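You operate a simulated robot arm through the tools that you are given. There is no shell and no other tool. Be economical: measure what you need, move in short steps, check, and stop when the job is done.

You are at the controls of a simulated robot arm. One attempt, no reset.

TASK
Fill the tray to the yellow line, soak the brick till dark, rack it and drain the tray.
Fine: shut the tray lever again.

It is judged by the outcome, as a careful person would: the job done as asked, and still so three seconds after it is handed in. It fails if anything else is knocked over, pushed out of place, dropped, spilled or broken.

THE ROBOT
A 6-joint arm with a two-finger parallel gripper, fixed in place. Base frame: the origin is at the foot of the arm, x ahead of it, y to its left, z up; the work surface is at about z = 22. Lengths are in mm, angles in degrees, forces in N, time in s.
With the tool pointing down near the work surface it reaches from about 140 to 580 mm from the base axis. Its first joint turns from -66.0 to 66.0 degrees. Payload 2.1 kg.
The TCP is the grasp point between the finger pads, 30 mm short of the fingertips. In the tool frame z runs along the fingers and y along their closing line. The gripper opens to 94 mm. The fingers are 28 mm wide and 10 mm thick; the gripper's body (50 by 96 mm) begins 55 mm behind the TCP.
Orientation is that of the tool frame in the base frame, as a unit quaternion [x, y, z, w]. With the fingers straight down and closing along the base's y, the tool's x points along the base's -x, its y along +y and its z along -z.

THE INTERFACE
- The arm moves only by the tool servo_tool. Its argument "plan" is a list of rows, each an object of numbers (a shift or turn left out is 0, a gripper value left out holds the last): "dx", "dy", "dz": the shift along the tool's x, y, z in units of 200 mm (1.0 is 200 mm); "wx", "wy", "wz": the turn, a rotation vector about the tool's x, y, z in units of 120 degrees (1.0 is 120 degrees); "claw": the closure, from 0 (fully open) to 1 (shut). In form: [{"dx": .., "dy": .., "dz": .., "wx": .., "wy": .., "wz": .., "claw": ..}, ...]. A call has 1 to 20 rows; each row is the pose to reach, as a shift and turn from the pose commanded when the call began, along the tool's axes at that moment. A call with a number of a shift or a turn outside -1 to 1 is refused whole. A row lasts 0.2 s, in which the tool goes at most 50 mm and 8.6 degrees; a call with a longer step from one row to the next is refused whole, and so is a gripper value outside its range. Where a pose cannot be reached the arm comes as near as it can. A force on the tool above 90 N (or 10 N above the force at the start of the call, whichever is more), or a blocked arm, ends the call early, and 0.2 s more pass. The fingers move at their own pace (about 72 mm/s each) and stop on an object; they squeeze with about 32 N. The grip force told is the motor's: it shows also when the fingers shut on nothing. Time passes only in rows, and 0.2 s behind the last, so rows that repeat a pose let the fingers close. It gives the time, the measured TCP pose, the force on the tool (base axes), the opening and the grip force at its end, in the units of the frame above (readings bear some noise).
- Cameras (640 x 400 px; columns grow to the right, rows downward): "scene" is fixed at [74, -382, 503.5]; the picture's right is [0.63, -0.78, 0.00], its down [-0.29, -0.24, -0.93] and it looks along [0.72, 0.58, -0.38] (base axes); focal length 227 px, centre (320, 200). "wrist" rides on the gripper at [-37, 0, -58] in the tool frame; the picture's right is [0.00, -1.00, 0.00], its down [0.97, 0.00, -0.24] and it looks along [0.24, 0.00, 0.97] (tool axes); focal length 218 px, centre (320, 200).
- snapshot(camera): a new picture of that camera. No time passes.
- measure_at(camera, pixels): there is no depth. For up to 12 entries [column, row, z] of the newest picture of that camera ("zoom" is the newest enlarged one), the place [x, y] in the base frame at which the ray of that pixel passes the height z, good to about 2 mm. No time passes.
- zoom(camera, box): a new picture of the part [left, top, right, bottom] of that camera's present view, enlarged. No time passes.
- sign_off(): hands the job in; it is judged then, once.

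Go step by step. Measure first, check grasps and placings, and put right what went wrong. The budget is 80 turns and 38 pictures, counting those below and the enlarged ones. Unless the task says otherwise, let go and move clear before handing in, and close with one line.

The tools are called after "Call:" as name(argument=value, ...) on one line, values as JSON. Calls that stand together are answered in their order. servo_tool: Moves the arm, as the interface text tells. Its arguments: {"type":"object","properties":{"plan":{"type":"array","items":{"type":"object","properties":{"dx":{"type":"number"},"dy":{"type":"number"},"dz":{"type":"number"},"wx":{"type":"number"},"wy":{"type":"number"},"wz":{"type":"number"},"claw":{"type":"number"}}}}},"required":["plan"]} The other tools are called the same way: snapshot (camera) takes a picture; measure_at (camera, pixels) gives the place at which the rays of pixels pass given heights; zoom (camera, box) takes an enlarged picture of a part of a camera's view; sign_off () hands the job in.

At the start:

```text
time_s: 0.0
tool_pos: [307.0, -140.4, 432.1]
tcp_rot: [0.0, 1.0, 0.0, 0.0]
contact_force: [0.2, 0.7, -0.1]
grip_width: 94.0
finger_force: 0.0
```

scene: 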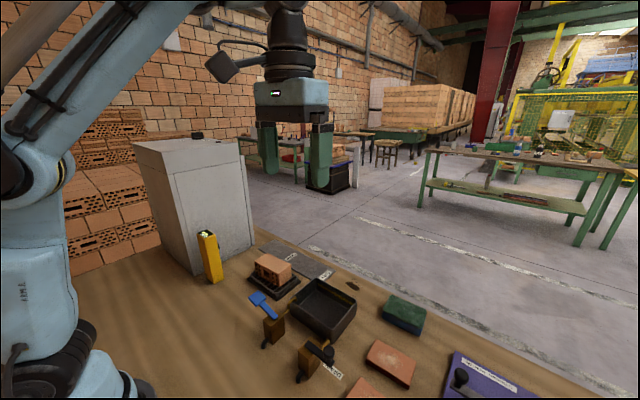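
wrist: 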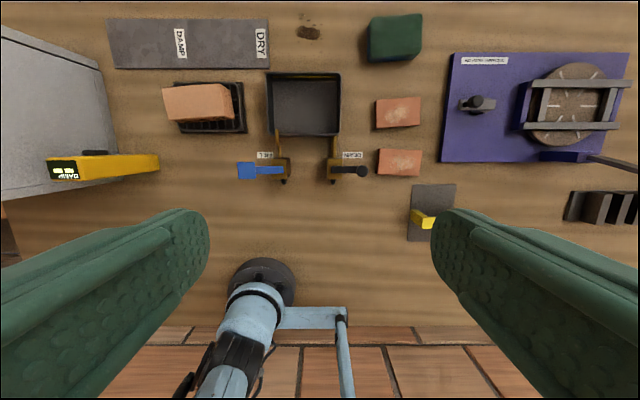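

The wrist view shows the tray (about 305,105), blue fill lever (260,170), black drain lever (345,170), a brick on a rack (205,105) and other bricks at right. I'll enlarge both views for details.

Call:
zoom(camera="wrist", box=[140, 50, 460, 250])

Call:
zoom(camera="scene", box=[180, 220, 440, 400])

```text
2.00 times, centred on (300, 150) of wrist
```

zoom: 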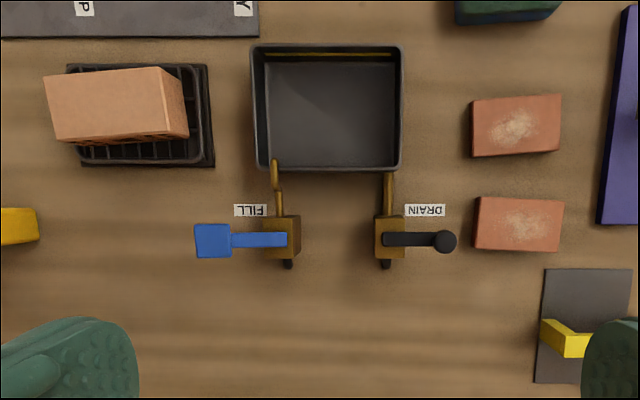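

```text
2.22 times, centred on (310, 310) of scene
```

zoom: 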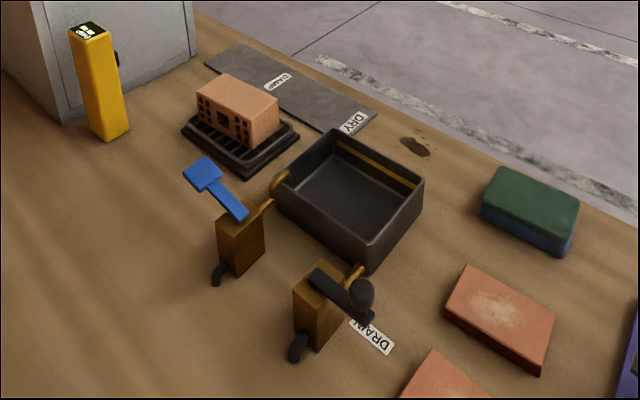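

The brick sits on the rack; FILL (blue) and DRAIN (black) levers stand crosswise. I measure key points at several heights.

Call:
measure_at(camera="wrist", pixels=[[163, 90, 90], [219, 84, 90], [223, 116, 90], [168, 120, 90], [269, 75, 70], [340, 75, 70], [340, 135, 70], [267, 135, 70], [246, 170, 90], [283, 170, 90], [362, 170, 90], [333, 170, 90]])

Call:
measure_at(camera="scene", pixels=[[258, 297, 70], [258, 297, 90], [258, 297, 110], [278, 307, 70], [278, 307, 90], [326, 354, 70], [326, 354, 90], [326, 354, 110], [273, 252, 90], [293, 264, 90], [280, 270, 90], [258, 261, 90]])

Call:
zoom(camera="scene", box=[230, 280, 350, 390])

```text
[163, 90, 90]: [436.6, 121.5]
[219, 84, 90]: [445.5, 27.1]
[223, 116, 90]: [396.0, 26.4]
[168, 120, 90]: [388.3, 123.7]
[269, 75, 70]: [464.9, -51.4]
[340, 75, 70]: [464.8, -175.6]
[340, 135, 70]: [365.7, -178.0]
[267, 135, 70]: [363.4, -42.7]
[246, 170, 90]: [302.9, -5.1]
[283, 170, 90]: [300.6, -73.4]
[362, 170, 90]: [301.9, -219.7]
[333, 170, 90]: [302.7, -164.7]
```

```text
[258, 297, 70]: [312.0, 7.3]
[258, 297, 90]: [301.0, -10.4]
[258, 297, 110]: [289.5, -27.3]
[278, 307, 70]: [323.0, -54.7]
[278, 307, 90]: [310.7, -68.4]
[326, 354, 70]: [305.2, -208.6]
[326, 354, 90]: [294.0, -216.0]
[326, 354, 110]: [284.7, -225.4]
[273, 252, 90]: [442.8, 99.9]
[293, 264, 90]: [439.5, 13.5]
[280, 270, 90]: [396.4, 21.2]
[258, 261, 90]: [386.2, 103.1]
```

```text
3.64 times, centred on (290, 335) of scene
```

zoom: 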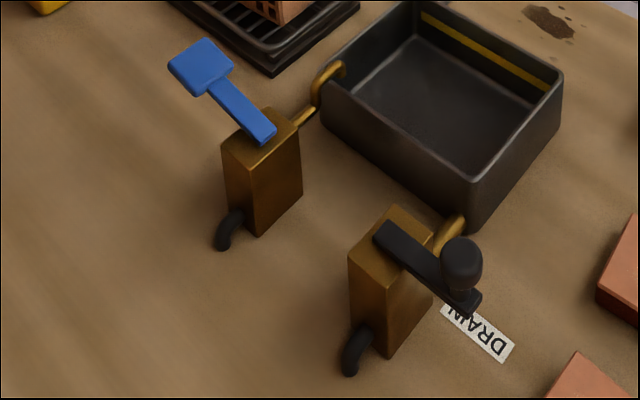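

Lever handles lie at about z 88, blue paddle at (302,-8), black knob at (300,-215). I'll lower for a close look at the levers.

Call:
servo_tool(plan=[{"dz": 0.22, "dy": 0.05}, {"dz": 0.44, "dy": 0.1}, {"dz": 0.66, "dy": 0.15}, {"dz": 0.85, "dy": 0.15}])

Call:
snapshot(camera="wrist")

Call:
zoom(camera="scene", box=[240, 230, 360, 305])

```text
time_s: 1.0
tool_pos: [308.7, -109.1, 259.4]
tcp_rot: [0.0, 1.0, 0.0, 0.001]
contact_force: [-0.9, -0.5, 0.8]
grip_width: 94.1
finger_force: 0.0
```

```text
32 pictures are left
```

wrist: 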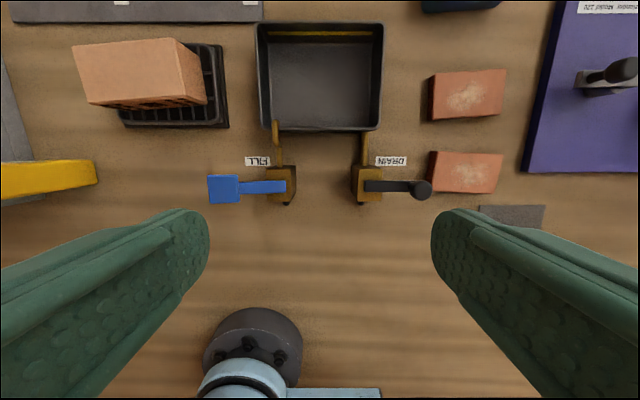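

```text
5.33 times, centred on (300, 268) of scene
```

zoom: 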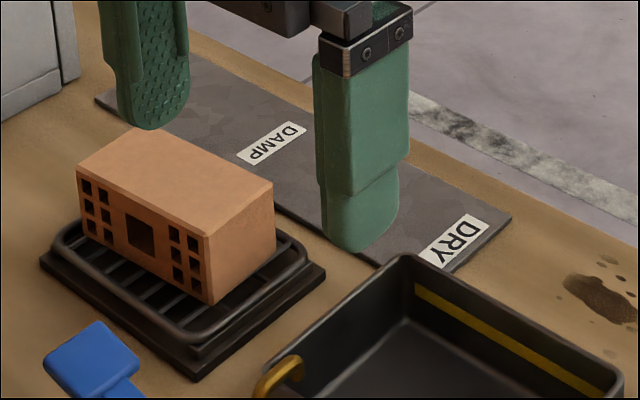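

Brick and tray are clear in both views. I measure the brick top at a trio of heights from both cameras to find its height.

Call:
measure_at(camera="wrist", pixels=[[72, 48, 75], [172, 38, 75], [187, 99, 75], [88, 103, 75], [172, 38, 90], [187, 99, 90], [225, 187, 85], [288, 187, 85], [366, 187, 85], [422, 189, 95], [120, 128, 30], [228, 126, 30]])

Call:
measure_at(camera="zoom", pixels=[[143, 130, 75], [273, 185, 75], [208, 235, 75], [78, 170, 75], [273, 185, 90], [208, 235, 90], [212, 303, 40], [325, 270, 30], [195, 380, 30], [40, 262, 30], [405, 255, 70], [625, 375, 70]])

```text
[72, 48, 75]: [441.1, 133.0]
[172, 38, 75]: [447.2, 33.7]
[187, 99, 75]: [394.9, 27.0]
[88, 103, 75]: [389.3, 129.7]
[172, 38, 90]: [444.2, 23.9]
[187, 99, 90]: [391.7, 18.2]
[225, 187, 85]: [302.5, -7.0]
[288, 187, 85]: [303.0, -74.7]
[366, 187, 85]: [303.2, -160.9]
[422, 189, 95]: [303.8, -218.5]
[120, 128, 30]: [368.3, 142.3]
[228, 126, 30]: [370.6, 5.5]
```

```text
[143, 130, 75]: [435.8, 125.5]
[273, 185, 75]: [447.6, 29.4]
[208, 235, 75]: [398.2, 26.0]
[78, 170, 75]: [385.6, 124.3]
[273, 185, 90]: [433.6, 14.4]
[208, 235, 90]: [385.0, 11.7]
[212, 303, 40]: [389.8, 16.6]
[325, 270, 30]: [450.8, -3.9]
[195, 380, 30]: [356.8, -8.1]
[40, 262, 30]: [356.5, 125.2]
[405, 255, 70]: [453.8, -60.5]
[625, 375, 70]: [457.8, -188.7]
```

Brick top z≈74, centre about (418,79), long axis along y. I need to understand the lever mechanism, so I zoom tightly on each.

Call:
zoom(camera="scene", box=[244, 285, 300, 350])

Call:
zoom(camera="wrist", box=[190, 110, 450, 220])

```text
6.15 times, centred on (272, 318) of scene
```

zoom: 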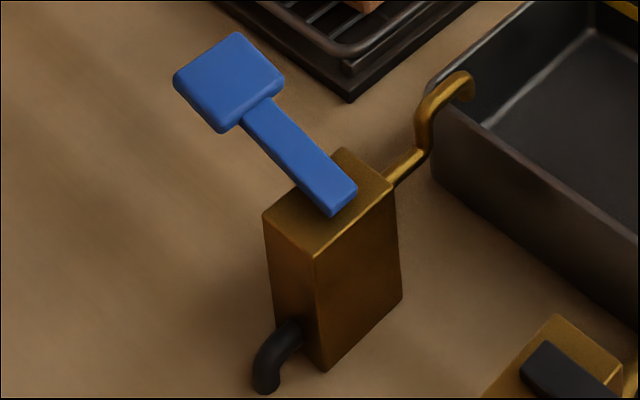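

```text
2.46 times, centred on (320, 165) of wrist
```

zoom: 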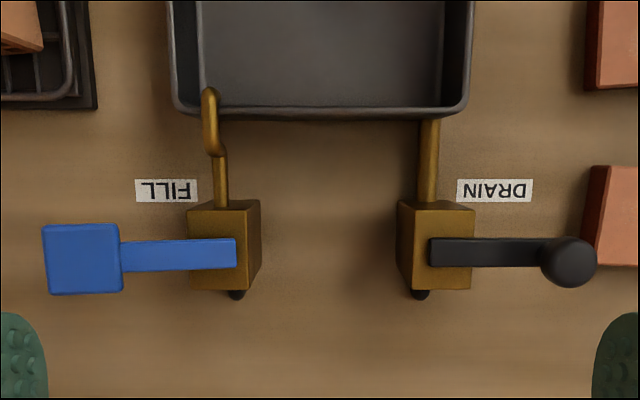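

The blue paddle may be raised at its tip (press type). I triangulate paddle, pivot and black knob heights.

Call:
measure_at(camera="wrist", pixels=[[223.3, 188.6, 80], [223.3, 188.6, 110], [286.3, 186.5, 80], [286.3, 186.5, 110], [420.8, 190.2, 80], [420.8, 190.2, 110], [365.5, 186, 80], [365.5, 186, 110], [257, 24, 70], [380, 24, 70], [380, 130, 70], [258, 130, 70]])

Call:
measure_at(camera="scene", pixels=[[257, 298.3, 80], [257, 298.3, 110], [276.1, 317.5, 80], [276.1, 317.5, 110], [329, 351, 80], [329, 351, 110], [306.5, 344.6, 80], [306.5, 344.6, 110]])

```text
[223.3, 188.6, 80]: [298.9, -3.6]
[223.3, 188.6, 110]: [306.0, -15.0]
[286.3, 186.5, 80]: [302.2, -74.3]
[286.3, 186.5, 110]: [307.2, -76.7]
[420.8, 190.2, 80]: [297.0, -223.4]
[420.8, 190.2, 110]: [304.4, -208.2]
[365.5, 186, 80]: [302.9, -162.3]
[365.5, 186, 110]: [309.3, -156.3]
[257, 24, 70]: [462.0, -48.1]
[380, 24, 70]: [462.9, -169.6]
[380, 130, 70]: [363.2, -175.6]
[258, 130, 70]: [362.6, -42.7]
```

```text
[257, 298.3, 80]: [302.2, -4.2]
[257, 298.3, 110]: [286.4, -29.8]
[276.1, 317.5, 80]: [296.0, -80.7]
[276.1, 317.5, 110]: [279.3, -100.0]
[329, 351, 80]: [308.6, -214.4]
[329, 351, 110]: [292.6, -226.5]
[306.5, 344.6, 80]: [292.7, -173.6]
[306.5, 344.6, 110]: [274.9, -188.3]
```

The blue paddle (z≈81) is higher than its pivot (z≈70), suggesting a press-down lever. I'll close the fingers and hover over it at (302,-4).

Call:
servo_tool(plan=[{"dy": 0.2, "dx": 0.02, "claw": 1}, {"dy": 0.4, "dx": 0.02, "dz": 0.1}, {"dy": 0.53, "dx": 0.025, "dz": 0.3}, {"dy": 0.53, "dx": 0.025, "dz": 0.5}, {"dy": 0.53, "dx": 0.025, "dz": 0.65}, {"dy": 0.53, "dx": 0.025, "dz": 0.69}, {"dy": 0.53, "dx": 0.025, "dz": 0.69}])

Call:
zoom(camera="scene", box=[200, 220, 360, 360])

```text
time_s: 2.6
tool_pos: [302.9, -3.2, 125.6]
tcp_rot: [0.0, 1.0, 0.0, 0.0]
contact_force: [-0.5, -0.7, 0.0]
grip_width: 0.0
finger_force: 32.3
```

```text
2.86 times, centred on (280, 290) of scene
```

zoom: 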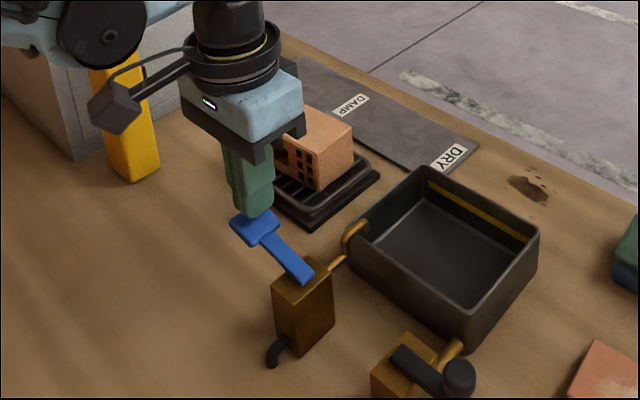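

The fingertips (255,215) are right above the paddle. I press gently down to TCP z≈107 and read the force.

Call:
servo_tool(plan=[{"dz": 0.04}, {"dz": 0.07}, {"dz": 0.08}, {"dz": 0.09}])

```text
time_s: 3.6
tool_pos: [301.8, -3.9, 106.2]
tcp_rot: [0.0, 1.0, -0.002, 0.001]
contact_force: [0.0, -0.1, 0.1]
grip_width: 0.2
finger_force: 31.8
```

Call:
servo_tool(plan=[{"dz": 0.01}, {"dz": 0.02}, {"dz": 0.03}])

Call:
zoom(camera="scene", box=[200, 220, 360, 360])

```text
time_s: 4.4
tool_pos: [301.0, -3.7, 99.9]
tcp_rot: [0.0, 1.0, 0.001, 0.0]
contact_force: [-0.1, 2.4, 1.4]
grip_width: 0.0
finger_force: 32.4
```

```text
2.86 times, centred on (280, 290) of scene
```

zoom: 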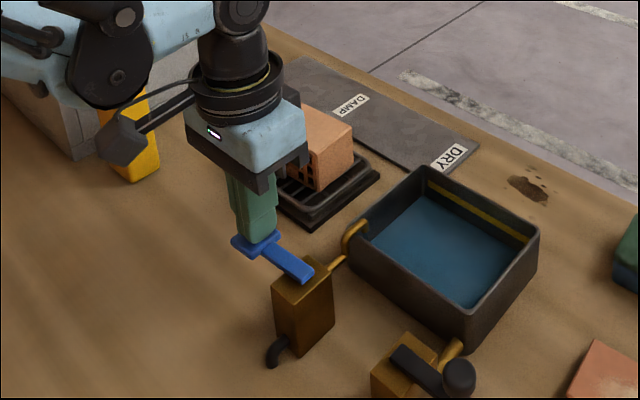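

Pressing works: blue water already covers the tray bottom. I hold for another 0.4 s and check the rate against the yellow line.

Call:
servo_tool(plan=[{"dz": 0.0}])

Call:
zoom(camera="scene", box=[280, 260, 360, 340])

```text
time_s: 4.8
tool_pos: [301.8, -2.9, 101.0]
tcp_rot: [0.0, 1.0, 0.0, 0.0]
contact_force: [-0.5, 0.7, 1.1]
grip_width: 0.0
finger_force: 32.1
```

```text
5.00 times, centred on (320, 300) of scene
```

zoom: 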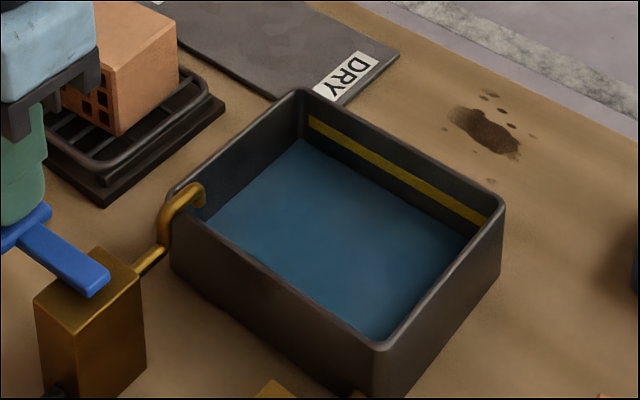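

Water's far corner is at (300,140), the line would meet it near (300,116). I hold about 0.8 s more.

Call:
servo_tool(plan=[{"dz": 0.0}, {"dz": 0.0}, {"dz": 0.0}])

Call:
zoom(camera="scene", box=[280, 260, 360, 340])

```text
time_s: 5.6
tool_pos: [302.3, -4.2, 100.0]
tcp_rot: [0.0, 1.0, 0.0, 0.0]
contact_force: [-1.6, 0.4, 1.1]
grip_width: 0.0
finger_force: 31.7
```

```text
5.00 times, centred on (320, 300) of scene
```

zoom: 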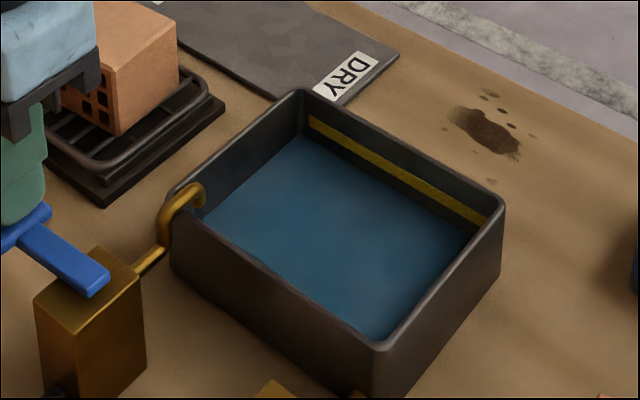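

The corner rose only to about (302,136), ~5 px/s; about 20 px remain. I hold 2.4 s more and check again.

Call:
servo_tool(plan=[{"dz": 0.0}, {"dz": 0.0}, {"dz": 0.0}, {"dz": 0.0}, {"dz": 0.0}, {"dz": 0.0}, {"dz": 0.0}, {"dz": 0.0}, {"dz": 0.0}, {"dz": 0.0}, {"dz": 0.0}])

Call:
zoom(camera="scene", box=[280, 260, 360, 340])

```text
time_s: 8.0
tool_pos: [301.6, -4.2, 100.1]
tcp_rot: [0.0, 1.0, 0.0, -0.001]
contact_force: [-0.6, 0.2, 0.8]
grip_width: 0.1
finger_force: 32.5
```

```text
5.00 times, centred on (320, 300) of scene
```

zoom: 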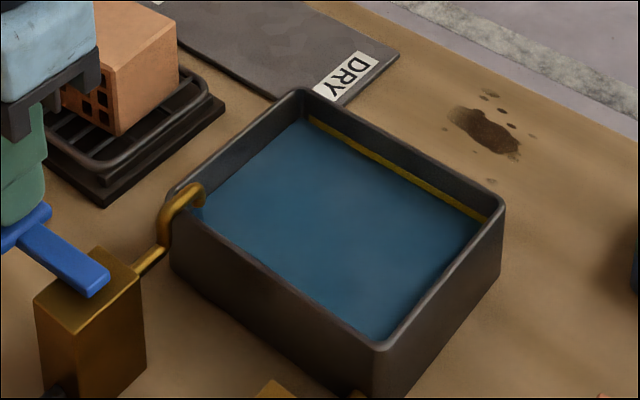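

Water now laps the lower half of the yellow band (306,120). I release the paddle now and check the level.

Call:
servo_tool(plan=[{"dz": -0.2}, {"dz": -0.4}])

Call:
zoom(camera="scene", box=[300, 270, 350, 310])

```text
time_s: 8.6
tool_pos: [301.5, -5.1, 180.2]
tcp_rot: [0.0, 1.0, 0.0, 0.0]
contact_force: [0.1, 0.2, 0.8]
grip_width: 0.0
finger_force: 32.0
```

```text
10.00 times, centred on (325, 290) of scene
```

zoom: 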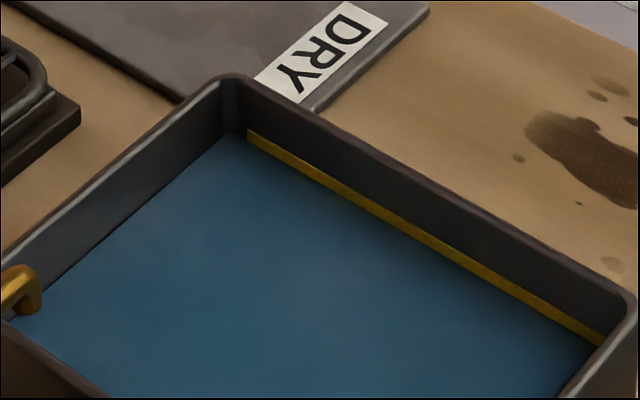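

The water sits mid-band on the yellow line. Now I open, turn 87° so the fingers close across the brick's short side and hover over it.

Call:
servo_tool(plan=[{"wz": 0.066, "dz": -0.1, "claw": 0.3}, {"wz": 0.132, "dz": -0.15, "dx": -0.05, "dy": 0.04}, {"wz": 0.198, "dz": -0.15, "dx": -0.12, "dy": 0.1}, {"wz": 0.264, "dz": -0.15, "dx": -0.2, "dy": 0.15}, {"wz": 0.33, "dz": -0.15, "dx": -0.28, "dy": 0.2}, {"wz": 0.396, "dz": -0.15, "dx": -0.36, "dy": 0.25}, {"wz": 0.462, "dz": -0.15, "dx": -0.42, "dy": 0.3}, {"wz": 0.528, "dz": -0.15, "dx": -0.48, "dy": 0.35}, {"wz": 0.594, "dz": -0.15, "dx": -0.54, "dy": 0.39}, {"wz": 0.66, "dz": -0.15, "dx": -0.58, "dy": 0.415}, {"wz": 0.7225, "dz": -0.15, "dx": -0.58, "dy": 0.415}, {"wz": 0.7225, "dz": -0.15, "dx": -0.58, "dy": 0.415}])

Call:
snapshot(camera="wrist")

Call:
snapshot(camera="scene")

```text
time_s: 11.2
tool_pos: [418.8, 79.3, 210.8]
tcp_rot: [0.688, 0.726, 0.0, 0.0]
contact_force: [-0.1, -0.5, -0.3]
grip_width: 65.8
finger_force: 0.0
```

```text
22 pictures are left
```

wrist: 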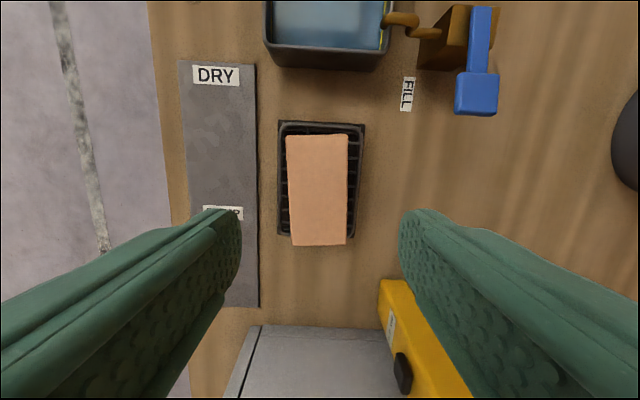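

```text
21 pictures are left
```

scene: 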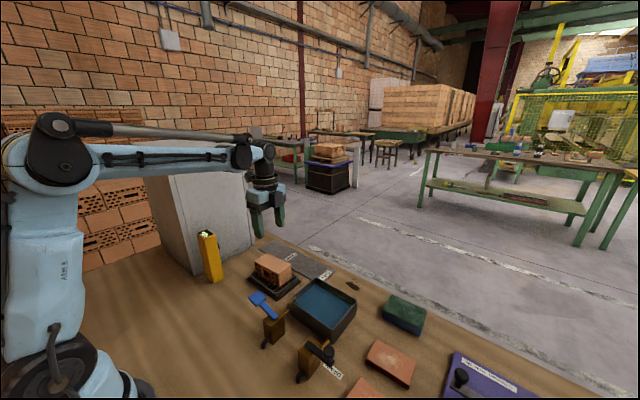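

Levers are back up and the brick appears at (287–347, 135–245). I measure its top corners, the tray corners and the rack from here.

Call:
measure_at(camera="wrist", pixels=[[287, 136, 74], [348, 134, 74], [346, 243, 74], [291, 246, 74], [279, 121, 30], [364, 124, 30], [355, 240, 30], [380, 285, 22], [398, 285, 120], [388, 345, 22]])

Call:
measure_at(camera="scene", pixels=[[200, 235, 120], [222, 275, 22], [203, 282, 22]])

```text
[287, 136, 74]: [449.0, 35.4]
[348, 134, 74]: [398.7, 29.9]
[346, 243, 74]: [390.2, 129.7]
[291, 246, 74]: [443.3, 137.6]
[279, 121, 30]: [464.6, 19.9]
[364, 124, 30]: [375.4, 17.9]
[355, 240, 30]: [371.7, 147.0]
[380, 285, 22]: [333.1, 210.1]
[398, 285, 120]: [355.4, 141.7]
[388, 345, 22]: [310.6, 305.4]
```

```text
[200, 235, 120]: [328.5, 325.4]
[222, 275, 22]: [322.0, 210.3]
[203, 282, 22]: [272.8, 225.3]
```

Brick centre is about (420,83), yaw ~4°. I descend to TCP z 78 and close.

Call:
servo_tool(plan=[{"dz": 0.2, "dx": 0.013, "dy": 0.006}, {"dz": 0.4, "dx": 0.013, "dy": 0.006}, {"dz": 0.55, "dx": 0.013, "dy": 0.006}, {"dz": 0.664, "dx": 0.013, "dy": 0.006}, {"dz": 0.664, "dx": 0.013, "dy": 0.006}, {"dz": 0.664, "dx": 0.013, "dy": 0.006, "claw": 1}, {"dz": 0.664, "dx": 0.013, "dy": 0.006, "claw": 1}, {"dz": 0.664, "dx": 0.013, "dy": 0.006, "claw": 1}])

```text
time_s: 13.0
tool_pos: [421.1, 81.5, 76.0]
tcp_rot: [0.687, 0.727, 0.001, 0.001]
contact_force: [0.7, -0.9, 43.6]
grip_width: 55.1
finger_force: 31.9
```

Gripped at 55 mm, though 43 N upward shows something touched below. I lift slowly and check.

Call:
servo_tool(plan=[{"dz": -0.03}, {"dz": -0.08}, {"dz": -0.2}, {"dz": -0.35}, {"dz": -0.45}])

Call:
zoom(camera="scene", box=[200, 210, 400, 335])

Call:
snapshot(camera="wrist")

```text
time_s: 14.2
tool_pos: [417.9, 79.4, 167.1]
tcp_rot: [0.686, 0.727, 0.0, 0.0]
contact_force: [0.7, -0.5, -3.2]
grip_width: 54.9
finger_force: 32.0
```

```text
3.20 times, centred on (300, 272) of scene
```

zoom: 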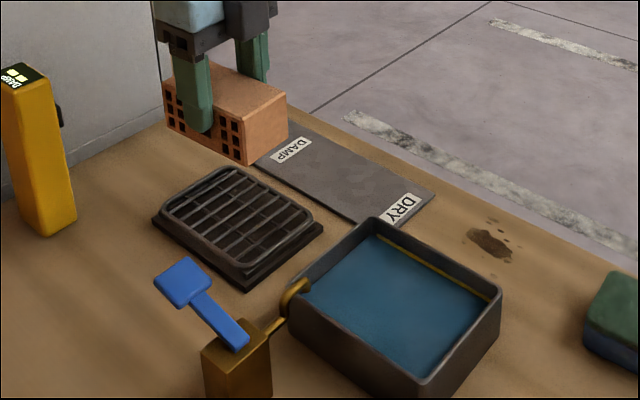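

```text
19 pictures are left
```

wrist: 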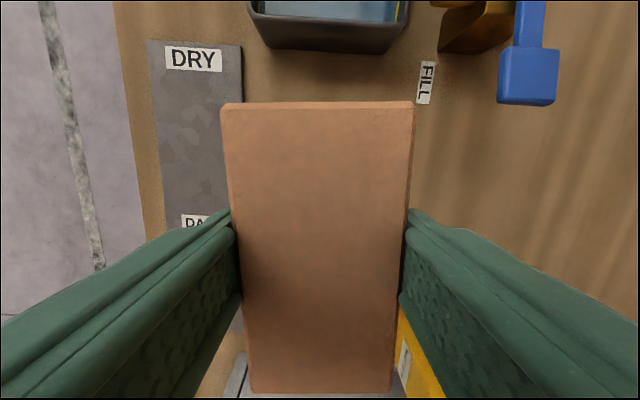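

The brick is held level and the tray's water is steady. I measure the tray rim corners from this view to find its height and centre.

Call:
measure_at(camera="zoom", pixels=[[373, 219, 50], [502, 290, 50], [425, 386, 50], [289, 268, 50], [373, 219, 60], [502, 290, 60], [375, 237, 40], [425, 386, 60], [289, 268, 60], [150, 220, 30], [245, 290, 30], [322, 228, 30]])

Call:
measure_at(camera="wrist", pixels=[[268, 45, 50], [400, 45, 50], [222, 105, 165], [415, 103, 165], [392, 390, 165], [250, 390, 165]])

```text
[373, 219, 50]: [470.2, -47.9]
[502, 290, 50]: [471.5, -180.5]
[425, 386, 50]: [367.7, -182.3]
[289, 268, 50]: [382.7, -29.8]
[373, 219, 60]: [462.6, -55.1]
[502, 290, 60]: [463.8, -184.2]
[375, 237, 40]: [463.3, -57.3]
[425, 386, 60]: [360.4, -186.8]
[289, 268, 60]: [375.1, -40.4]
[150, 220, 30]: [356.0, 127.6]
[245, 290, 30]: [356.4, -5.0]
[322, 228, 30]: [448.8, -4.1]
```

```text
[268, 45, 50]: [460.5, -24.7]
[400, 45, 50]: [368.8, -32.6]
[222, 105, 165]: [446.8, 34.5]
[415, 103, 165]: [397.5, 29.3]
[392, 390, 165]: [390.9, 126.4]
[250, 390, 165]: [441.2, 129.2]
```

Rim is at z≈50, tray centre about (418,-111), with room around the brick. I carry the brick over the tray, offset slightly from the spout.

Call:
servo_tool(plan=[{"dx": -0.15, "dy": -0.007}, {"dx": -0.35, "dy": -0.017}, {"dx": -0.55, "dy": -0.026}, {"dx": -0.75, "dy": -0.036}, {"dx": -0.9, "dy": -0.043}, {"dx": -0.969, "dy": -0.046}, {"dx": -0.969, "dy": -0.046}])

Call:
snapshot(camera="wrist")

Call:
zoom(camera="scene", box=[240, 220, 400, 350])

```text
time_s: 15.8
tool_pos: [420.4, -113.9, 168.6]
tcp_rot: [0.686, 0.727, 0.0, 0.001]
contact_force: [0.6, -0.6, -3.3]
grip_width: 55.1
finger_force: 32.1
```

```text
18 pictures are left
```

wrist: 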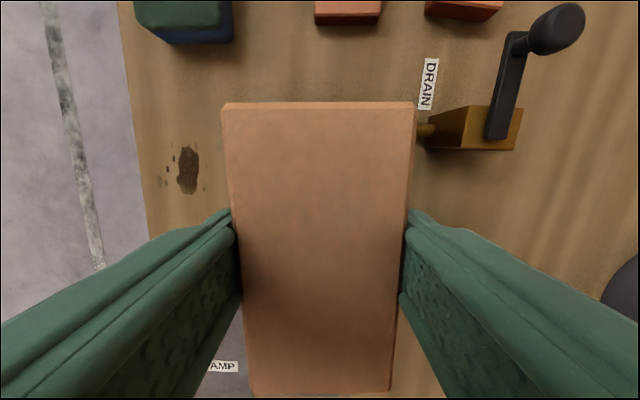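

```text
3.08 times, centred on (320, 285) of scene
```

zoom: 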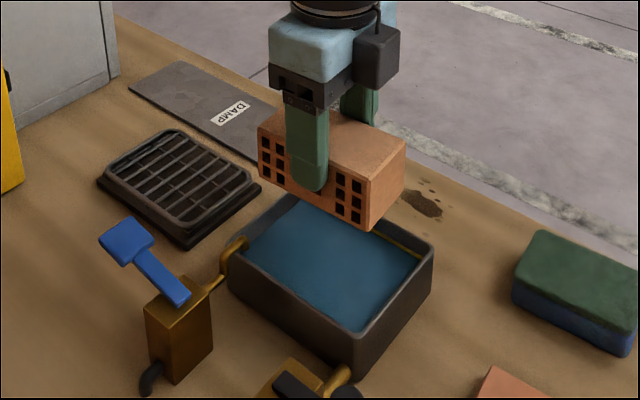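

Brick is centred above the tray. I descend to TCP z≈88 (bottom just above the water) and check clearance.

Call:
servo_tool(plan=[{"dz": 0.15}, {"dz": 0.28}, {"dz": 0.37}, {"dz": 0.4}, {"dz": 0.4}])

Call:
zoom(camera="scene", box=[270, 250, 370, 340])

```text
time_s: 17.0
tool_pos: [422.3, -112.3, 85.4]
tcp_rot: [0.687, 0.727, 0.0, 0.001]
contact_force: [0.1, -0.6, -3.7]
grip_width: 55.0
finger_force: 31.6
```

```text
4.44 times, centred on (320, 295) of scene
```

zoom: 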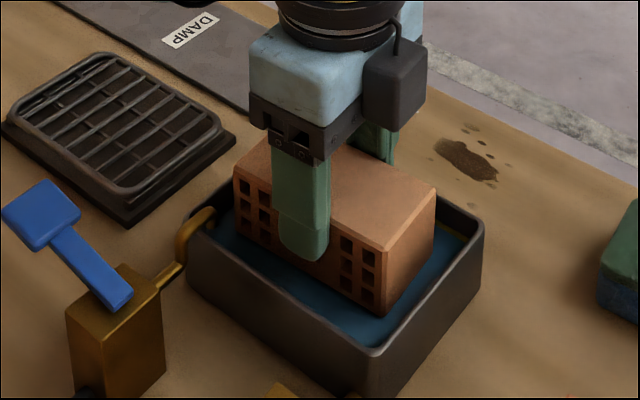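

Brick fits with clearance on all sides. I lower slowly in 3 mm steps to the floor.

Call:
servo_tool(plan=[{"dz": 0.015}, {"dz": 0.03}, {"dz": 0.045}, {"dz": 0.06}, {"dz": 0.075}, {"dz": 0.085}])

Call:
zoom(camera="scene", box=[270, 250, 370, 340])

```text
time_s: 18.4
tool_pos: [421.4, -113.5, 70.2]
tcp_rot: [0.687, 0.727, 0.0, 0.0]
contact_force: [-0.1, -0.1, -3.2]
grip_width: 54.7
finger_force: 31.6
```

```text
4.44 times, centred on (320, 295) of scene
```

zoom: 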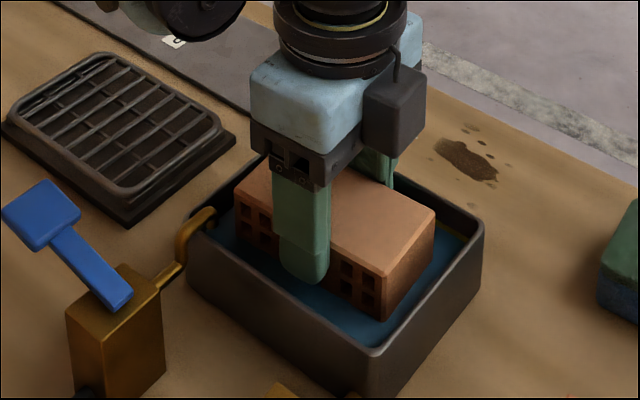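

The brick is already darkening; no floor contact yet. I continue 2 mm steps down.

Call:
servo_tool(plan=[{"dz": 0.01}, {"dz": 0.02}, {"dz": 0.03}, {"dz": 0.03}, {"dz": 0.03}])

```text
time_s: 19.6
tool_pos: [421.1, -113.5, 63.9]
tcp_rot: [0.686, 0.727, 0.0, 0.0]
contact_force: [-0.1, -0.4, -3.5]
grip_width: 54.9
finger_force: 31.7
```

Call:
servo_tool(plan=[{"dz": 0.008}, {"dz": 0.016}, {"dz": 0.016}, {"dz": 0.016}, {"dz": 0.016}, {"dz": 0.016}, {"dz": 0.016}, {"dz": 0.016}, {"dz": 0.016}, {"dz": 0.016}])

Call:
zoom(camera="scene", box=[270, 250, 370, 340])

```text
time_s: 21.8
tool_pos: [420.8, -112.9, 61.3]
tcp_rot: [0.686, 0.728, 0.001, 0.0]
contact_force: [0.0, 0.4, -3.1]
grip_width: 54.7
finger_force: 31.9
```

```text
4.44 times, centred on (320, 295) of scene
```

zoom: 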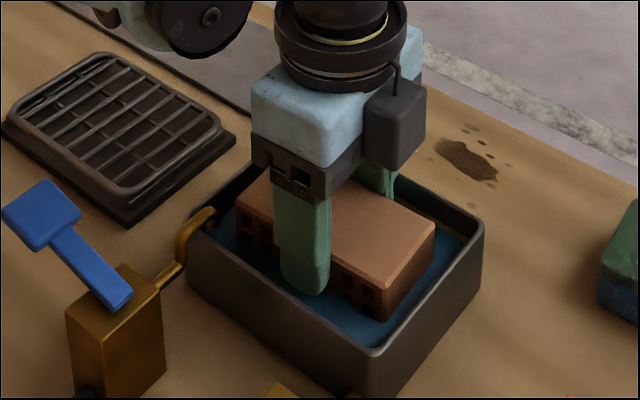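

The brick is visibly darker but not fully. I hold it in the water several seconds more.

Call:
servo_tool(plan=[{"dz": 0}, {"dz": 0}, {"dz": 0}, {"dz": 0}, {"dz": 0}, {"dz": 0}, {"dz": 0}, {"dz": 0}, {"dz": 0}, {"dz": 0}, {"dz": 0}, {"dz": 0}, {"dz": 0}, {"dz": 0}, {"dz": 0}, {"dz": 0}, {"dz": 0}, {"dz": 0}, {"dz": 0}, {"dz": 0}])

Call:
zoom(camera="scene", box=[270, 250, 370, 340])

```text
time_s: 26.0
tool_pos: [422.3, -113.6, 61.9]
tcp_rot: [0.687, 0.727, 0.001, 0.001]
contact_force: [0.7, -0.7, -3.8]
grip_width: 54.9
finger_force: 31.8
```

```text
4.44 times, centred on (320, 295) of scene
```

zoom: 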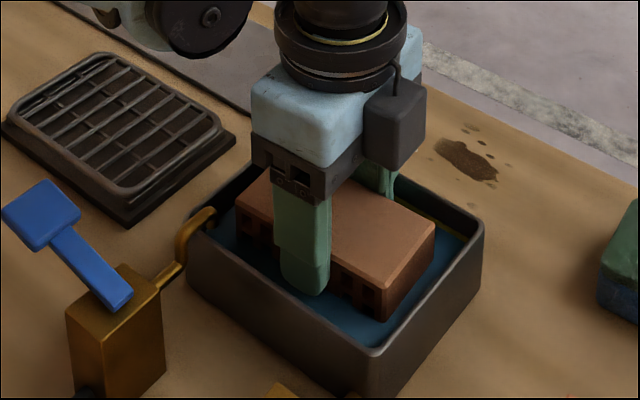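

It is still darkening gradually. I hold longer before the next picture.

Call:
servo_tool(plan=[{"dz": 0}, {"dz": 0}, {"dz": 0}, {"dz": 0}, {"dz": 0}, {"dz": 0}, {"dz": 0}, {"dz": 0}, {"dz": 0}, {"dz": 0}, {"dz": 0}, {"dz": 0}, {"dz": 0}, {"dz": 0}, {"dz": 0}, {"dz": 0}, {"dz": 0}, {"dz": 0}, {"dz": 0}, {"dz": 0}])

Call:
servo_tool(plan=[{"dz": 0}, {"dz": 0}, {"dz": 0}, {"dz": 0}, {"dz": 0}, {"dz": 0}, {"dz": 0}, {"dz": 0}, {"dz": 0}, {"dz": 0}, {"dz": 0}, {"dz": 0}, {"dz": 0}, {"dz": 0}, {"dz": 0}, {"dz": 0}, {"dz": 0}, {"dz": 0}, {"dz": 0}, {"dz": 0}])

Call:
zoom(camera="scene", box=[270, 250, 370, 340])

```text
time_s: 30.2
tool_pos: [420.6, -113.1, 61.1]
tcp_rot: [0.687, 0.727, -0.001, 0.0]
contact_force: [-0.4, 0.5, -3.3]
grip_width: 54.8
finger_force: 31.9
```

```text
time_s: 34.4
tool_pos: [421.7, -113.3, 61.4]
tcp_rot: [0.686, 0.727, 0.0, 0.0]
contact_force: [0.0, 0.1, -3.9]
grip_width: 54.8
finger_force: 32.3
```

```text
4.44 times, centred on (320, 295) of scene
```

zoom: 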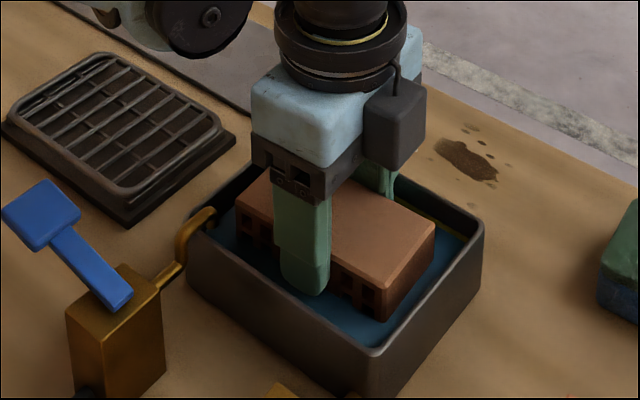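

No change since the last picture, so saturation seems limited by depth. I lower further until the floor takes the weight.

Call:
servo_tool(plan=[{"dz": 0.008}, {"dz": 0.016}, {"dz": 0.02}, {"dz": 0.02}])

```text
time_s: 35.4
tool_pos: [422.0, -113.5, 58.6]
tcp_rot: [0.687, 0.727, -0.001, 0.0]
contact_force: [-13.5, -0.7, 85.4]
grip_width: 54.9
finger_force: 32.0
```

The floor is reached (85 N). I ease up 2 mm, open slightly to seat the brick on the floor and lift clear to look at its whole top.

Call:
servo_tool(plan=[{"dz": -0.01}, {"dz": -0.01, "claw": 0.36}, {"dz": -0.01}, {"dz": -0.01}, {"dz": -0.1}, {"dz": -0.3}, {"dz": -0.5}, {"dz": -0.6}])

Call:
snapshot(camera="wrist")

Call:
zoom(camera="scene", box=[270, 250, 370, 340])

```text
time_s: 37.2
tool_pos: [421.0, -112.9, 177.8]
tcp_rot: [0.687, 0.727, 0.0, 0.0]
contact_force: [-0.3, 0.4, 0.0]
grip_width: 60.3
finger_force: 0.1
```

```text
11 pictures are left
```

wrist: 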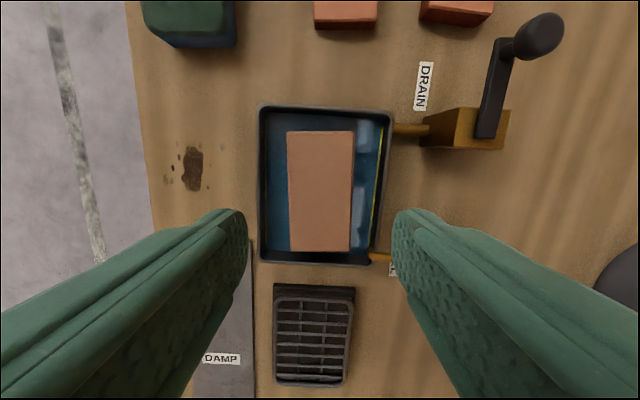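

```text
4.44 times, centred on (320, 295) of scene
```

zoom: 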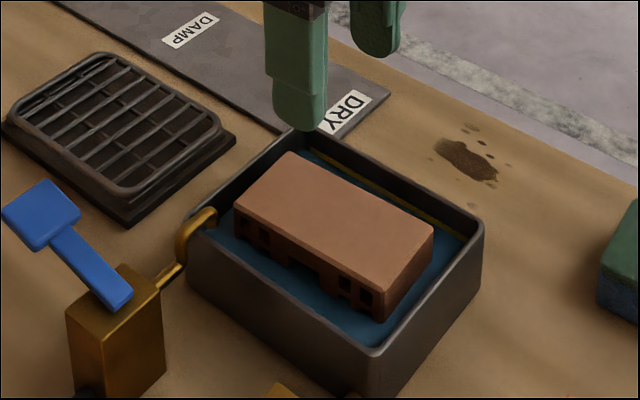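

The brick now rests on the tray floor in water. I let it soak about 8 s more and compare its colour.

Call:
servo_tool(plan=[{"dz": 0}, {"dz": 0}, {"dz": 0}, {"dz": 0}, {"dz": 0}, {"dz": 0}, {"dz": 0}, {"dz": 0}, {"dz": 0}, {"dz": 0}, {"dz": 0}, {"dz": 0}, {"dz": 0}, {"dz": 0}, {"dz": 0}, {"dz": 0}, {"dz": 0}, {"dz": 0}, {"dz": 0}, {"dz": 0}])

Call:
servo_tool(plan=[{"dz": 0}, {"dz": 0}, {"dz": 0}, {"dz": 0}, {"dz": 0}, {"dz": 0}, {"dz": 0}, {"dz": 0}, {"dz": 0}, {"dz": 0}, {"dz": 0}, {"dz": 0}, {"dz": 0}, {"dz": 0}, {"dz": 0}, {"dz": 0}, {"dz": 0}, {"dz": 0}, {"dz": 0}, {"dz": 0}])

Call:
zoom(camera="scene", box=[270, 250, 370, 340])

```text
time_s: 41.4
tool_pos: [420.3, -113.6, 176.5]
tcp_rot: [0.686, 0.728, 0.001, 0.0]
contact_force: [-0.1, 0.7, 1.1]
grip_width: 60.0
finger_force: 0.1
```

```text
time_s: 45.6
tool_pos: [420.0, -112.4, 176.8]
tcp_rot: [0.687, 0.727, 0.001, 0.0]
contact_force: [-0.2, 0.0, 0.0]
grip_width: 60.2
finger_force: 0.1
```

```text
4.44 times, centred on (320, 295) of scene
```

zoom: 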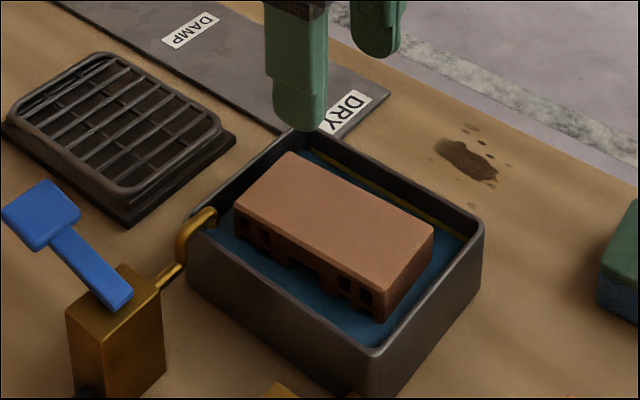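

Colour is unchanged over 8 s, so the brick is fully soaked (dark). I regrip it slightly higher and lift.

Call:
servo_tool(plan=[{"dz": 0.2}, {"dz": 0.4}, {"dz": 0.52}, {"dz": 0.567}, {"dz": 0.567}, {"dz": 0.567, "claw": 1}, {"dz": 0.567}, {"dz": 0.567}, {"dz": 0.567}])

```text
time_s: 47.6
tool_pos: [420.3, -114.4, 63.3]
tcp_rot: [0.686, 0.727, 0.001, 0.0]
contact_force: [0.4, 0.2, 0.4]
grip_width: 54.4
finger_force: 32.1
```

Gripped at 54.4 mm with no side load. I lift slowly and let it drip over the tray for a few seconds.

Call:
servo_tool(plan=[{"dz": -0.03}, {"dz": -0.08}, {"dz": -0.15}, {"dz": -0.25}, {"dz": -0.3}, {"dz": -0.3}, {"dz": -0.3}, {"dz": -0.3}, {"dz": -0.3}, {"dz": -0.3}, {"dz": -0.3}, {"dz": -0.3}, {"dz": -0.3}, {"dz": -0.3}, {"dz": -0.3}, {"dz": -0.3}, {"dz": -0.3}, {"dz": -0.3}, {"dz": -0.4}, {"dz": -0.5}])

Call:
zoom(camera="scene", box=[240, 220, 400, 350])

```text
time_s: 51.8
tool_pos: [420.6, -112.8, 163.0]
tcp_rot: [0.686, 0.728, 0.0, 0.0]
contact_force: [0.3, -0.3, -3.8]
grip_width: 54.6
finger_force: 31.9
```

```text
3.08 times, centred on (320, 285) of scene
```

zoom: 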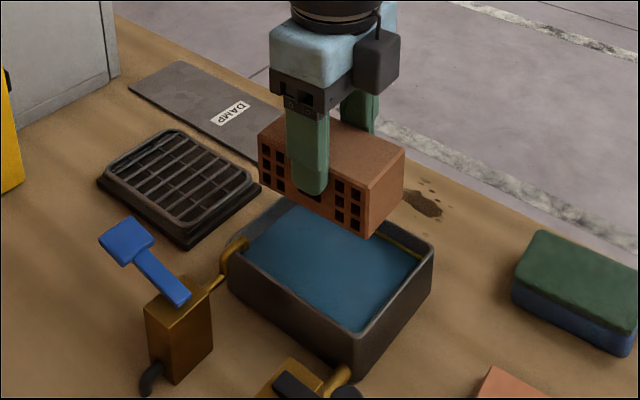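

The lifted brick is uniformly dark. I carry it back over the rack by reversing the transfer, then descend to just above the bars.

Call:
servo_tool(plan=[{"dx": 0.15, "dy": 0.007}, {"dx": 0.35, "dy": 0.017}, {"dx": 0.55, "dy": 0.026}, {"dx": 0.75, "dy": 0.036}, {"dx": 0.9, "dy": 0.043}, {"dx": 0.969, "dy": 0.046}, {"dx": 0.969, "dy": 0.046}, {"dx": 0.969, "dy": 0.046, "dz": 0.15}, {"dx": 0.969, "dy": 0.046, "dz": 0.28}, {"dx": 0.969, "dy": 0.046, "dz": 0.36}, {"dx": 0.969, "dy": 0.046, "dz": 0.37}])

Call:
zoom(camera="scene", box=[220, 220, 320, 310])

```text
time_s: 54.2
tool_pos: [417.8, 82.4, 90.5]
tcp_rot: [0.686, 0.727, -0.001, 0.001]
contact_force: [0.0, -0.2, -3.8]
grip_width: 54.5
finger_force: 31.6
```

```text
4.44 times, centred on (270, 265) of scene
```

zoom: 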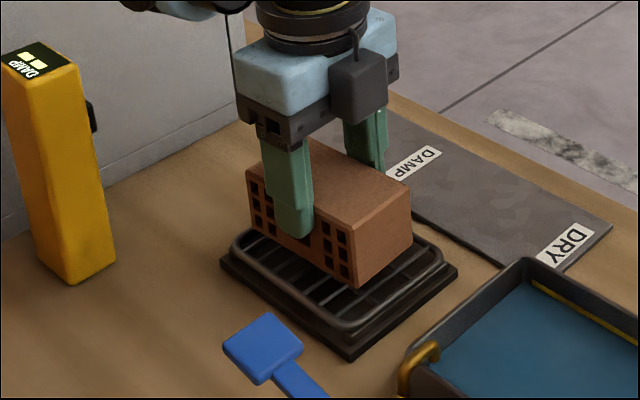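

The brick is above the rack, within its frame. I lower in small steps until it bears.

Call:
servo_tool(plan=[{"dz": 0.01}, {"dz": 0.02}, {"dz": 0.03}])

```text
time_s: 55.0
tool_pos: [419.1, 81.9, 84.7]
tcp_rot: [0.687, 0.727, 0.0, 0.0]
contact_force: [-0.3, 0.5, -3.6]
grip_width: 54.5
finger_force: 32.5
```

Call:
servo_tool(plan=[{"dz": 0.005}, {"dz": 0.01}, {"dz": 0.015}])

```text
time_s: 55.8
tool_pos: [418.8, 81.0, 79.5]
tcp_rot: [0.686, 0.727, 0.0, 0.0]
contact_force: [0.6, -0.9, -2.7]
grip_width: 54.5
finger_force: 31.7
```

Call:
servo_tool(plan=[{"dz": 0.004}, {"dz": 0.008}])

```text
time_s: 56.4
tool_pos: [419.2, 80.7, 80.5]
tcp_rot: [0.686, 0.727, 0.0, 0.0]
contact_force: [-0.6, 3.5, 25.8]
grip_width: 54.5
finger_force: 32.2
```

Weight is taken (25.8 N up), so the brick rests on the bars. I ease up 0.6 mm, open a little, then rise clear.

Call:
servo_tool(plan=[{"dz": -0.003}, {"dz": -0.003, "claw": 0.33}, {"dz": -0.003}, {"dz": -0.003}, {"dz": -0.1}, {"dz": -0.3}, {"dz": -0.5}, {"dz": -0.6}])

Call:
snapshot(camera="wrist")

```text
time_s: 58.2
tool_pos: [419.0, 82.8, 198.7]
tcp_rot: [0.687, 0.726, 0.0, 0.001]
contact_force: [-0.4, 0.6, -0.5]
grip_width: 62.9
finger_force: 0.0
```

```text
6 pictures are left
```

wrist: 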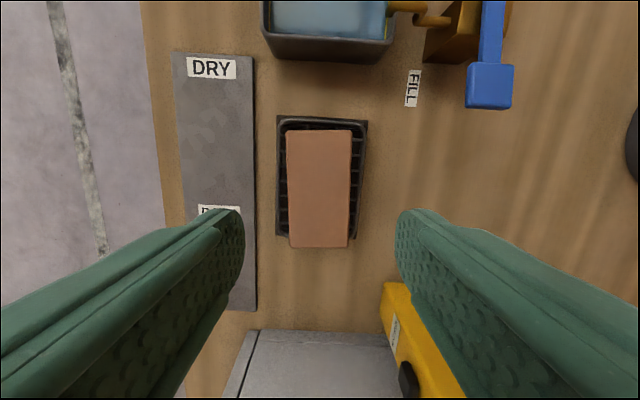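

The soaked brick sits on the rack as before. Now for the drain lever: I measure the arm's ends to see if it is tilted or level.

Call:
measure_at(camera="scene", pixels=[[334, 361, 65], [334, 361, 75], [334, 361, 85], [329, 367, 65], [329, 367, 75], [329, 367, 85], [306.5, 344.6, 65], [306.5, 344.6, 72]])

Call:
zoom(camera="scene", box=[285, 325, 349, 385])

```text
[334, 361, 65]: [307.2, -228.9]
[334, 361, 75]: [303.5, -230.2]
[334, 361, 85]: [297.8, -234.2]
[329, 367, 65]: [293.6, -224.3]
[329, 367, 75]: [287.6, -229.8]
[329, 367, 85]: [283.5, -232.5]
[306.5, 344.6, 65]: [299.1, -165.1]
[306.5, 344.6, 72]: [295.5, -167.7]
```

```text
6.67 times, centred on (317, 355) of scene
```

zoom: 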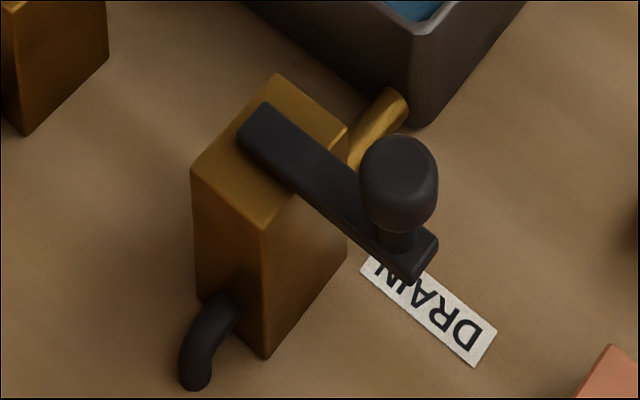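

The arm is level (z≈67) with a knob on a post: a crank turned about a vertical axis at about (301,-172), knob at (301,-218). I'll straddle the knob with the fingers; first I move toward it at height.

Call:
servo_tool(plan=[{"dx": -0.176, "dy": -0.07, "claw": 0.64}, {"dx": -0.352, "dy": -0.141}, {"dx": -0.528, "dy": -0.211}, {"dx": -0.704, "dy": -0.282}, {"dx": -0.88, "dy": -0.352, "wz": 0.0275}, {"dx": -0.88, "dy": -0.352, "wz": 0.0275}])

```text
time_s: 59.6
tool_pos: [361.6, -97.3, 199.5]
tcp_rot: [0.707, 0.707, 0.0, -0.001]
contact_force: [0.7, 0.1, 0.4]
grip_width: 33.9
finger_force: 0.0
```

Now aligned exactly. I go to just above the knob at (301,-218), tips at z≈120, and look.

Call:
servo_tool(plan=[{"dx": -0.2, "dy": -0.1}, {"dx": -0.4, "dy": -0.2}, {"dx": -0.55, "dy": -0.28}, {"dx": -0.603, "dy": -0.3, "dz": 0.15}, {"dx": -0.603, "dy": -0.3, "dz": 0.25}, {"dx": -0.603, "dy": -0.3, "dz": 0.25}])

Call:
snapshot(camera="wrist")

```text
time_s: 61.0
tool_pos: [299.9, -217.9, 148.0]
tcp_rot: [0.707, 0.707, 0.001, 0.0]
contact_force: [-0.5, -0.2, 1.0]
grip_width: 33.7
finger_force: 0.0
```

```text
4 pictures are left
```

wrist: 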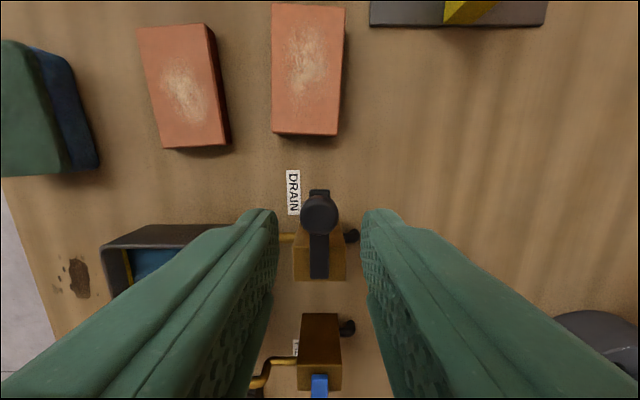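

The knob (319,212) lies on the centre plane between the fingers. I measure it and the arm's inner end.

Call:
measure_at(camera="wrist", pixels=[[319, 212, 95], [319, 212, 100], [319, 278, 70], [319, 192, 68], [301, 212, 92], [338, 212, 92]])

```text
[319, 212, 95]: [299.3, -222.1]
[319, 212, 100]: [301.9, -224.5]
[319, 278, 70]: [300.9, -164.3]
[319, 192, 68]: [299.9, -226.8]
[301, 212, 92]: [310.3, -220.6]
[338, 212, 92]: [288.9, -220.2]
```

Knob centre ≈(300,-221), 21 mm wide. I descend astride it to TCP z≈107.

Call:
servo_tool(plan=[{"dx": -0.015, "dz": 0.08}, {"dx": -0.015, "dz": 0.15}, {"dx": -0.015, "dz": 0.205}, {"dx": -0.015, "dz": 0.205}])

```text
time_s: 62.0
tool_pos: [299.2, -222.0, 107.4]
tcp_rot: [0.708, 0.707, 0.0, -0.001]
contact_force: [-0.6, 0.2, 0.5]
grip_width: 33.6
finger_force: 0.1
```

No contact. I try a small swing toward +x (15° arc about the pivot) and read the force.

Call:
servo_tool(plan=[{"dx": 0.001, "dy": 0.021, "wz": -0.042}, {"dx": 0.004, "dy": 0.0425, "wz": -0.083}, {"dx": 0.008, "dy": 0.063, "wz": -0.125}])

```text
time_s: 62.8
tool_pos: [311.1, -221.0, 107.2]
tcp_rot: [0.609, 0.793, -0.002, -0.001]
contact_force: [-11.2, 2.4, -1.0]
grip_width: 40.5
finger_force: 5.2
```

The finger was pushed open (40.5 mm, -11 N), so the lever resists this way. I return and try the opposite direction equally gently.

Call:
servo_tool(plan=[{"dx": -0.0033, "dy": -0.021, "wz": 0.042}, {"dx": -0.002, "dy": -0.06, "wz": 0.083}, {"dx": 0.0, "dy": -0.063, "wz": 0.125}])

```text
time_s: 63.6
tool_pos: [300.3, -223.9, 108.2]
tcp_rot: [0.708, 0.706, 0.0, 0.0]
contact_force: [0.4, -0.3, 0.6]
grip_width: 33.8
finger_force: 0.0
```

Call:
servo_tool(plan=[{"dx": 0.006, "dy": -0.021, "wz": 0.042}, {"dx": 0.009, "dy": -0.0425, "wz": 0.083}, {"dx": 0.013, "dy": -0.063, "wz": 0.125}])

```text
time_s: 64.4
tool_pos: [287.6, -222.3, 107.9]
tcp_rot: [0.794, 0.607, 0.0, 0.001]
contact_force: [1.0, 0.9, -0.2]
grip_width: 34.3
finger_force: 0.1
```

That direction moves freely (1 N, width unchanged). I continue the arc another 40°.

Call:
servo_tool(plan=[{"dx": 0.0024, "dy": -0.0341, "wz": 0.0667}, {"dx": 0.0095, "dy": -0.0675, "wz": 0.1333}, {"dx": 0.0212, "dy": -0.0996, "wz": 0.2}, {"dx": 0.0372, "dy": -0.1298, "wz": 0.2667}, {"dx": 0.0573, "dy": -0.1575, "wz": 0.3333}])

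Call:
zoom(camera="scene", box=[250, 260, 370, 390])

```text
time_s: 65.6
tool_pos: [259.3, -201.0, 106.7]
tcp_rot: [0.954, 0.299, 0.0, 0.001]
contact_force: [-0.1, -1.2, 0.3]
grip_width: 34.2
finger_force: 0.5
```

```text
3.08 times, centred on (310, 325) of scene
```

zoom: 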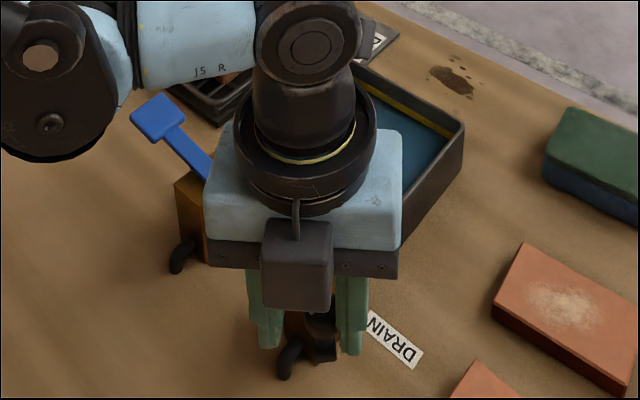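

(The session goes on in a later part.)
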